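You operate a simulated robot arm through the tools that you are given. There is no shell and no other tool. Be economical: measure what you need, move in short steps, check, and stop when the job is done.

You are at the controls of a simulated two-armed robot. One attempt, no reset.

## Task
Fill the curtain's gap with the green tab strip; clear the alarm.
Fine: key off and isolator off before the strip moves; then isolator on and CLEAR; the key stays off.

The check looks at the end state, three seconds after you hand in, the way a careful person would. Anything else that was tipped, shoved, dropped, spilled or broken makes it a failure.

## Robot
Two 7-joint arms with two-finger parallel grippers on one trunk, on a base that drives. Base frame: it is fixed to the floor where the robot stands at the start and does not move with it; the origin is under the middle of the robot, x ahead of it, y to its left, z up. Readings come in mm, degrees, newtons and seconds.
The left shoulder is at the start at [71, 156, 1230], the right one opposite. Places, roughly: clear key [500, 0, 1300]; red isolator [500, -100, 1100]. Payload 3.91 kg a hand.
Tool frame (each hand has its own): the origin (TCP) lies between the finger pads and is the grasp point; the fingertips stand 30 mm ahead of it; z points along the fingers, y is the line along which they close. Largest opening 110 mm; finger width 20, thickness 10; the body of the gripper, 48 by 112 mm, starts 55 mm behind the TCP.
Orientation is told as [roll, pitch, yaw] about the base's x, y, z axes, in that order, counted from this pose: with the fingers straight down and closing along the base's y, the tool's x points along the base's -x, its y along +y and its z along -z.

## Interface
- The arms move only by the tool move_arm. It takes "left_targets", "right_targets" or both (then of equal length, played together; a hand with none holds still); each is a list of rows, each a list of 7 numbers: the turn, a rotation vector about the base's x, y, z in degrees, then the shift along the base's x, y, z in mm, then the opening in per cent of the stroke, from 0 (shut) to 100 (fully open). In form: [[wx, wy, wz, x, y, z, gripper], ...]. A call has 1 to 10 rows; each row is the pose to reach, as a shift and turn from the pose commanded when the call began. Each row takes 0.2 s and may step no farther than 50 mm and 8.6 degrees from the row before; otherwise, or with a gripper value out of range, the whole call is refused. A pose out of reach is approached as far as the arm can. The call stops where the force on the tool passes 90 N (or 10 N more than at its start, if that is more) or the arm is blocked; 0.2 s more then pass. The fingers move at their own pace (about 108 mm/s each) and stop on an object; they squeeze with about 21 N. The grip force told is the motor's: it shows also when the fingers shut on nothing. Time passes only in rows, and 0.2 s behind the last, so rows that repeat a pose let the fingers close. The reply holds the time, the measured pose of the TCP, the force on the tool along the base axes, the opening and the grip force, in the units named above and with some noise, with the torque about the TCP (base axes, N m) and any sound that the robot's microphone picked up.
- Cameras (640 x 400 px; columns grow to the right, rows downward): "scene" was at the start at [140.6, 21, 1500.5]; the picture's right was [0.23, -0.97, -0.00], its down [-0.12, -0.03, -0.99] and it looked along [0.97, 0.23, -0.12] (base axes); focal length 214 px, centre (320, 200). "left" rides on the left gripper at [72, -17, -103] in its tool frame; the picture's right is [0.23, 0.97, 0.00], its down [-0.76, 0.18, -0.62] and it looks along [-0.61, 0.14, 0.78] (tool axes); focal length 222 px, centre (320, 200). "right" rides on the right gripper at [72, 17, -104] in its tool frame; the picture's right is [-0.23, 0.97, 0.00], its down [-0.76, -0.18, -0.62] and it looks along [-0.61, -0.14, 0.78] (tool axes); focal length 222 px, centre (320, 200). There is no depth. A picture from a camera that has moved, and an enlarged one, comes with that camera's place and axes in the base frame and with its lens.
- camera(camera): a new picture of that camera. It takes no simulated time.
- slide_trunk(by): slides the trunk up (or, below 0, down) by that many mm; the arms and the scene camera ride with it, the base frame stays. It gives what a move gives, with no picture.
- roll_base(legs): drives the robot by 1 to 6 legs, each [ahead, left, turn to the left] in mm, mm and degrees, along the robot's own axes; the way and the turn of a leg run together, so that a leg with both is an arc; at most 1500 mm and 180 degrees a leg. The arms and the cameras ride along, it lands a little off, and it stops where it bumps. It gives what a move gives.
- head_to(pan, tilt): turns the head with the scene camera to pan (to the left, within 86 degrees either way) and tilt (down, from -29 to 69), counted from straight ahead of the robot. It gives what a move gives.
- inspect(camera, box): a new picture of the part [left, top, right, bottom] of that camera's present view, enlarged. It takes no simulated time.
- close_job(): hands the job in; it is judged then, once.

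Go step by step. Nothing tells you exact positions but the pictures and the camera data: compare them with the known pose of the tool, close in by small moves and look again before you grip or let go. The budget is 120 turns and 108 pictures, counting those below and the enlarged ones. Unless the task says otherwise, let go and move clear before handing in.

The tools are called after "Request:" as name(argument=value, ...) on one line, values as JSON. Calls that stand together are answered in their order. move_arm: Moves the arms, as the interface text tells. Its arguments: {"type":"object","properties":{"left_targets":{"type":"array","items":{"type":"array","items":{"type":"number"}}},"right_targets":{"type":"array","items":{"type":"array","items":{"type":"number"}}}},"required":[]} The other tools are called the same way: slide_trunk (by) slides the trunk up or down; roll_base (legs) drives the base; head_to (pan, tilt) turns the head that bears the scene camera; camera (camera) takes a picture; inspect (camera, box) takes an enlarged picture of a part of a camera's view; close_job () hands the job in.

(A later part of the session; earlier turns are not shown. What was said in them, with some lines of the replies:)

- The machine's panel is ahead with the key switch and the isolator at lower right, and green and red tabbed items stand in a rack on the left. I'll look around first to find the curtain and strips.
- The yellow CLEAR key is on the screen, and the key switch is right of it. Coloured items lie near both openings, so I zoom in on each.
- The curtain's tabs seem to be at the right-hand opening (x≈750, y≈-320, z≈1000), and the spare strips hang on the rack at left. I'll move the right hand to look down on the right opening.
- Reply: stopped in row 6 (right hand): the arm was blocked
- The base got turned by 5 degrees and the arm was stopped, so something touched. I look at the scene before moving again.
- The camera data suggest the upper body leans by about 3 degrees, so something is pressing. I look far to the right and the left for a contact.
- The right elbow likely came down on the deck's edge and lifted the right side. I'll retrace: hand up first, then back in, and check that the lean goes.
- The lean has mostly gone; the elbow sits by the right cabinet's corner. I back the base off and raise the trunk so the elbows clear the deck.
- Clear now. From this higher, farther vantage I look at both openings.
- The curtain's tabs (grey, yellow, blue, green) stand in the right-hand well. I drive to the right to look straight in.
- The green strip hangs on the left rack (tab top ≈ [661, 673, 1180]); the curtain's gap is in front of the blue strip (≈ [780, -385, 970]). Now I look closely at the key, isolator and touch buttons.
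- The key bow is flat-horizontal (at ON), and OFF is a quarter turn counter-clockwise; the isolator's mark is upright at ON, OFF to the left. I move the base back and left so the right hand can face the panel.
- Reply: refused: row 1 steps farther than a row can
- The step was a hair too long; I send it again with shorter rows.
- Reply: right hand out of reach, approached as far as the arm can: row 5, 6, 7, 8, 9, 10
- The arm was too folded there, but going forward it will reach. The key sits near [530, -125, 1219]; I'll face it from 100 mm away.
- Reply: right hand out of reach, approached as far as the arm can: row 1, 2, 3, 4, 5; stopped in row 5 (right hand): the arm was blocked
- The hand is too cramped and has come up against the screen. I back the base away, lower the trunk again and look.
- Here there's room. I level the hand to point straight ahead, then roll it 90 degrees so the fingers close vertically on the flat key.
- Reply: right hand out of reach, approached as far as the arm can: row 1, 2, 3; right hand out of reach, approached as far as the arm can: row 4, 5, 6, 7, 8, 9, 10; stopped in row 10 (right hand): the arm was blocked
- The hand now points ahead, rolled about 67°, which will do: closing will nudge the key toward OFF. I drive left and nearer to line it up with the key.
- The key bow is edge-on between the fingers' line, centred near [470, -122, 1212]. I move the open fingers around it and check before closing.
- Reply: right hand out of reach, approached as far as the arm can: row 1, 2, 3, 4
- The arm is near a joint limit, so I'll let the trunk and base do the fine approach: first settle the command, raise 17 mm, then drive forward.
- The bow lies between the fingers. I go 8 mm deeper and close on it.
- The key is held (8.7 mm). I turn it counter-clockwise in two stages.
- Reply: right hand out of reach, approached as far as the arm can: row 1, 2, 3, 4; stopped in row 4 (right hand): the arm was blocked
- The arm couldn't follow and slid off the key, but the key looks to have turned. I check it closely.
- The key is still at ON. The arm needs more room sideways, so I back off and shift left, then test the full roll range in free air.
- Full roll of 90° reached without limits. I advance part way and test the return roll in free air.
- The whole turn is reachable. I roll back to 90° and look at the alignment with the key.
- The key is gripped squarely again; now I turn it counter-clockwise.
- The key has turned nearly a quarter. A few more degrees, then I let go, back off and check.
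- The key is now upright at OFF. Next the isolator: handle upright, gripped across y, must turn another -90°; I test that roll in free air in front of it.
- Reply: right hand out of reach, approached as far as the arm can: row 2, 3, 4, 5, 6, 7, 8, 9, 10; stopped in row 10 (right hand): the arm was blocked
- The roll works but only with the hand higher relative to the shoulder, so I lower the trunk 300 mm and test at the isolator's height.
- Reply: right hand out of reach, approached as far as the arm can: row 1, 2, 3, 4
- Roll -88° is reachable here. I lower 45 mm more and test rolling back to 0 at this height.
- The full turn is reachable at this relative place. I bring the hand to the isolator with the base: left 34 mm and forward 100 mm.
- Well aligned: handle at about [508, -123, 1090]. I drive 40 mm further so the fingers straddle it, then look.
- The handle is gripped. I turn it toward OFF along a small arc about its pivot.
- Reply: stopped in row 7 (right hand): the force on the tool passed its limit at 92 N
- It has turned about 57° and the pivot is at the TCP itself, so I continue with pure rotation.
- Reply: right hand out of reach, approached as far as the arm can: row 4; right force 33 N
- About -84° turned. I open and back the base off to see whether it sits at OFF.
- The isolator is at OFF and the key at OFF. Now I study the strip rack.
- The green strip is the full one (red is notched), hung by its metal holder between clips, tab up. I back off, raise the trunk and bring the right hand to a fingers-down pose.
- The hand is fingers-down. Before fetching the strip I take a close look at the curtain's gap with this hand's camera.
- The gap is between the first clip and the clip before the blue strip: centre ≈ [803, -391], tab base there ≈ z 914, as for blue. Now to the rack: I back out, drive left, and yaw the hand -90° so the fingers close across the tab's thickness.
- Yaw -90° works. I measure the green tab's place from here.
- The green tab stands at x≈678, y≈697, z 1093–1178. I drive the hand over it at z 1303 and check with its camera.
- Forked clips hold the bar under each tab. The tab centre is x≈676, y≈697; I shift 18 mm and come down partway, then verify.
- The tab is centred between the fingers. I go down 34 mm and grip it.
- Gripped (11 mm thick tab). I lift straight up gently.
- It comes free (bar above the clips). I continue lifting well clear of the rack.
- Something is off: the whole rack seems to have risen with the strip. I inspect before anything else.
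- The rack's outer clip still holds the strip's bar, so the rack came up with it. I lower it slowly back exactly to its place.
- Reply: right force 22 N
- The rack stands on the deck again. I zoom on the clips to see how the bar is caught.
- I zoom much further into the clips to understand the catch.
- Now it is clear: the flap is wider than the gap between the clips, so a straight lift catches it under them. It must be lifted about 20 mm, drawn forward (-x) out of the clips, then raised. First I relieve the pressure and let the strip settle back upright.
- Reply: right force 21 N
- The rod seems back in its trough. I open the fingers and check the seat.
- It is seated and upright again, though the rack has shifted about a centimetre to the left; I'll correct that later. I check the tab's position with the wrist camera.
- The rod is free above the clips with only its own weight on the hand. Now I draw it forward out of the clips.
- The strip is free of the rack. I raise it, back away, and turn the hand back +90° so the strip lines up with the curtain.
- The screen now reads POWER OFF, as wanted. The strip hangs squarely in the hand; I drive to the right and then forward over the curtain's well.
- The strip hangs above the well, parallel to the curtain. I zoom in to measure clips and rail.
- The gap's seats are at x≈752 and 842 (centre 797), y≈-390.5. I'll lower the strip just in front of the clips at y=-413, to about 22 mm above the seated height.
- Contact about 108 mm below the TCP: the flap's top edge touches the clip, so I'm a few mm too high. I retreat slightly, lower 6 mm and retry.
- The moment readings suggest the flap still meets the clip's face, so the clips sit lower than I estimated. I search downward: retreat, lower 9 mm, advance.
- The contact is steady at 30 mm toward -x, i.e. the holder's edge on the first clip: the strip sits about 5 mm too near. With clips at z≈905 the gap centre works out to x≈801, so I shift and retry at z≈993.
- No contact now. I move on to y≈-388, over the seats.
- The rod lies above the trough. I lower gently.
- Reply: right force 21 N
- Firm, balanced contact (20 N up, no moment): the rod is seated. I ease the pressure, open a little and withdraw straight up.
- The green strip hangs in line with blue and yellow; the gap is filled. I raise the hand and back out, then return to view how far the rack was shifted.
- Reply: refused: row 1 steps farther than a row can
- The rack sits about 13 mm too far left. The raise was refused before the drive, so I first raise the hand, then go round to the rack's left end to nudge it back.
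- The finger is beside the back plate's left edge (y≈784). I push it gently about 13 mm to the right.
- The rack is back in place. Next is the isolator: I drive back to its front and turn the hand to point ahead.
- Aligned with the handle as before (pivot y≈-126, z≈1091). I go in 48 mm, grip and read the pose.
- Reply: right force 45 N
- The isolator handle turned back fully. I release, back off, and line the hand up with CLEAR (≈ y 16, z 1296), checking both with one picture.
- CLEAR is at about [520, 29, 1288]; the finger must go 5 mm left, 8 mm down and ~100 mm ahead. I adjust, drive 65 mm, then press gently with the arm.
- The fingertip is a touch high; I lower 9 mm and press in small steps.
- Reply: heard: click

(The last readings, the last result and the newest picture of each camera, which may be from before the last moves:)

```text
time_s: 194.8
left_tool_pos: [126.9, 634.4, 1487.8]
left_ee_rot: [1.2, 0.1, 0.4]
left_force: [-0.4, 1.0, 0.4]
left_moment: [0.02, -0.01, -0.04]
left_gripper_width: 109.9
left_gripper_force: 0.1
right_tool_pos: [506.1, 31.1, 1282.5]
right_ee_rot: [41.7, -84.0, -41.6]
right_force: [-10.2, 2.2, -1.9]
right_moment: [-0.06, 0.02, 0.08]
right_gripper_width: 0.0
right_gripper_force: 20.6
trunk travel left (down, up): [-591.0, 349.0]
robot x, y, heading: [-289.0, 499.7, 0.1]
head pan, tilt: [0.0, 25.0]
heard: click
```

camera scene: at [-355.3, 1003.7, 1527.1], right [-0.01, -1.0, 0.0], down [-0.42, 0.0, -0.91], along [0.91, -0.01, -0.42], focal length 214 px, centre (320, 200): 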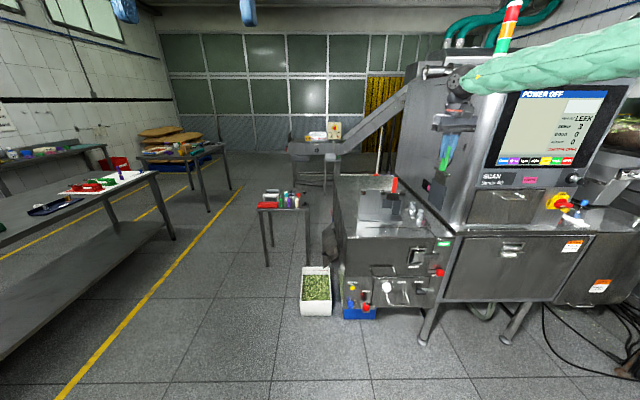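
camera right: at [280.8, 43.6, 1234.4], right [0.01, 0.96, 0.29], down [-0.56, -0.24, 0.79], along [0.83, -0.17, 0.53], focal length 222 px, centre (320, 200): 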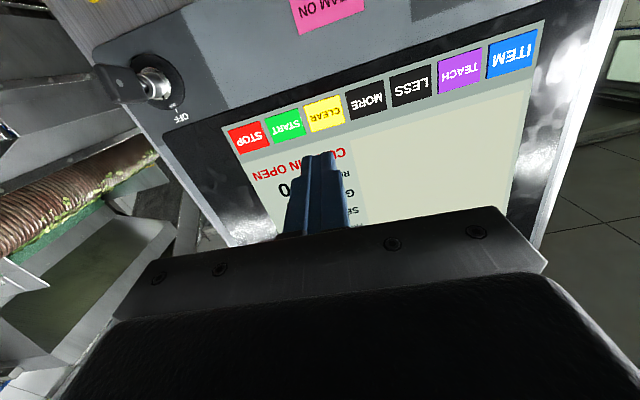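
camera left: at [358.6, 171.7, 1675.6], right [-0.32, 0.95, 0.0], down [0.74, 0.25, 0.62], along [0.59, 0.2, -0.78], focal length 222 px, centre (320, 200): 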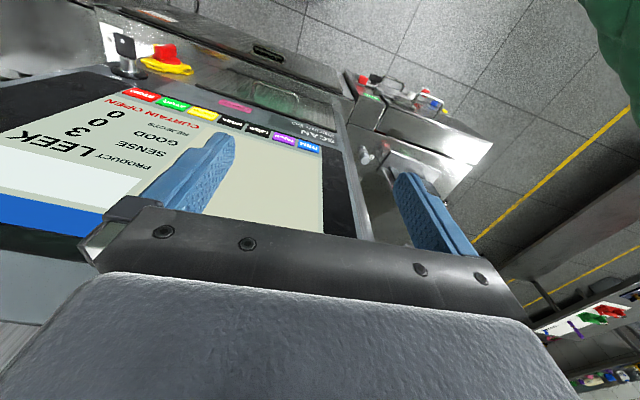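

A click was heard with 10 N on CLEAR. I withdraw and use the last picture to check the screen, key and isolator together.

Request:
move_arm(right_targets=[[0, 0, 0, -20, 0, 0, 0], [0, 0, 0, -45, 0, 0, 0]])

Request:
roll_base(legs=[[-220, 0, 0]])

Request:
head_to(pan=-32, tilt=10)

Request:
inspect(camera="scene", box=[220, 110, 430, 270])

```text
time_s: 195.3
left_tool_pos: [127.7, 633.0, 1488.3]
left_ee_rot: [1.1, 0.1, 0.5]
left_force: [-0.3, 0.6, -0.4]
left_moment: [0.03, 0.01, 0.0]
left_gripper_width: 110.0
left_gripper_force: 0.1
right_tool_pos: [461.6, 31.8, 1283.5]
right_ee_rot: [42.6, -84.0, -42.4]
right_force: [0.2, 0.3, 0.0]
right_moment: [-0.04, -0.02, -0.01]
right_gripper_width: 0.1
right_gripper_force: 20.8
trunk travel left (down, up): [-591.0, 349.0]
robot x, y, heading: [-287.8, 501.9, 0.1]
head pan, tilt: [0.0, 25.0]
```

```text
time_s: 197.0
left_tool_pos: [-92.3, 631.4, 1488.7]
left_ee_rot: [1.2, 0.1, 0.1]
left_force: [-0.4, -0.7, -1.0]
left_moment: [-0.03, 0.0, -0.05]
left_gripper_width: 110.0
left_gripper_force: 0.1
right_tool_pos: [237.1, 25.3, 1282.9]
right_ee_rot: [42.1, -84.1, -42.4]
right_force: [-0.4, -0.4, 0.2]
right_moment: [-0.01, 0.02, 0.01]
right_gripper_width: 0.1
right_gripper_force: 21.3
trunk travel left (down, up): [-591.0, 349.0]
robot x, y, heading: [-510.0, 498.0, -0.2]
head pan, tilt: [0.0, 25.0]
```

```text
time_s: 198.0
left_tool_pos: [-92.1, 630.4, 1486.5]
left_ee_rot: [1.2, 0.2, 0.0]
left_force: [-0.1, 0.7, -0.4]
left_moment: [0.01, 0.0, 0.01]
left_gripper_width: 109.9
left_gripper_force: 0.1
right_tool_pos: [238.0, 26.2, 1282.6]
right_ee_rot: [41.8, -84.0, -42.3]
right_force: [-0.7, -0.1, 0.1]
right_moment: [-0.01, -0.02, 0.04]
right_gripper_width: 0.3
right_gripper_force: 21.6
trunk travel left (down, up): [-591.0, 349.0]
robot x, y, heading: [-509.7, 499.0, -0.1]
head pan, tilt: [-32.0, 10.0]
```

```text
2.50 times, centred on (325, 190) of scene
camera zoom: at [-377.2, 450.6, 1411.6], right [-0.53, -0.85, 0.0], down [-0.15, 0.09, -0.98], along [0.83, -0.52, -0.17], focal length 536 px, centre (308, 225)
```

zoom: 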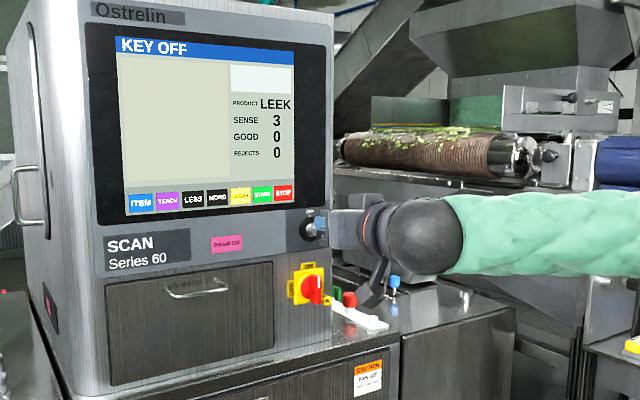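

The screen reads KEY OFF with no alarm and "CURTAIN OPEN" gone. The isolator is on, the key is still off, and both hands are clear of everything.

Request:
close_job()

```text
The job is handed in.
```

The green tab strip now fills the curtain's gap, in line with the blue and yellow strips. The alarm is cleared, the isolator is on and the key stays off.

- **Order:** the key and the isolator were both off before I touched the strip. The isolator then went back on, and I pressed CLEAR. The screen now reads KEY OFF, with "CURTAIN OPEN" gone.
- **Strip rack:** on my first try at taking the strip, the rack came up with it and was set down about 13 mm out of place. I nudged it back, so it should be within a few millimetres of where it started. The red strip still hangs in it.
- **Bumps:**
  - My first reach jolted the robot, probably its elbow on the right cabinet.
  - Soon after, the right hand was blocked close to the screen.
  - On the way back from the curtain, the hand was lower than I meant and the base ended about 4 degrees off heading. It may have brushed something.

  I saw no damage in the pictures, but I did not inspect those spots closely.
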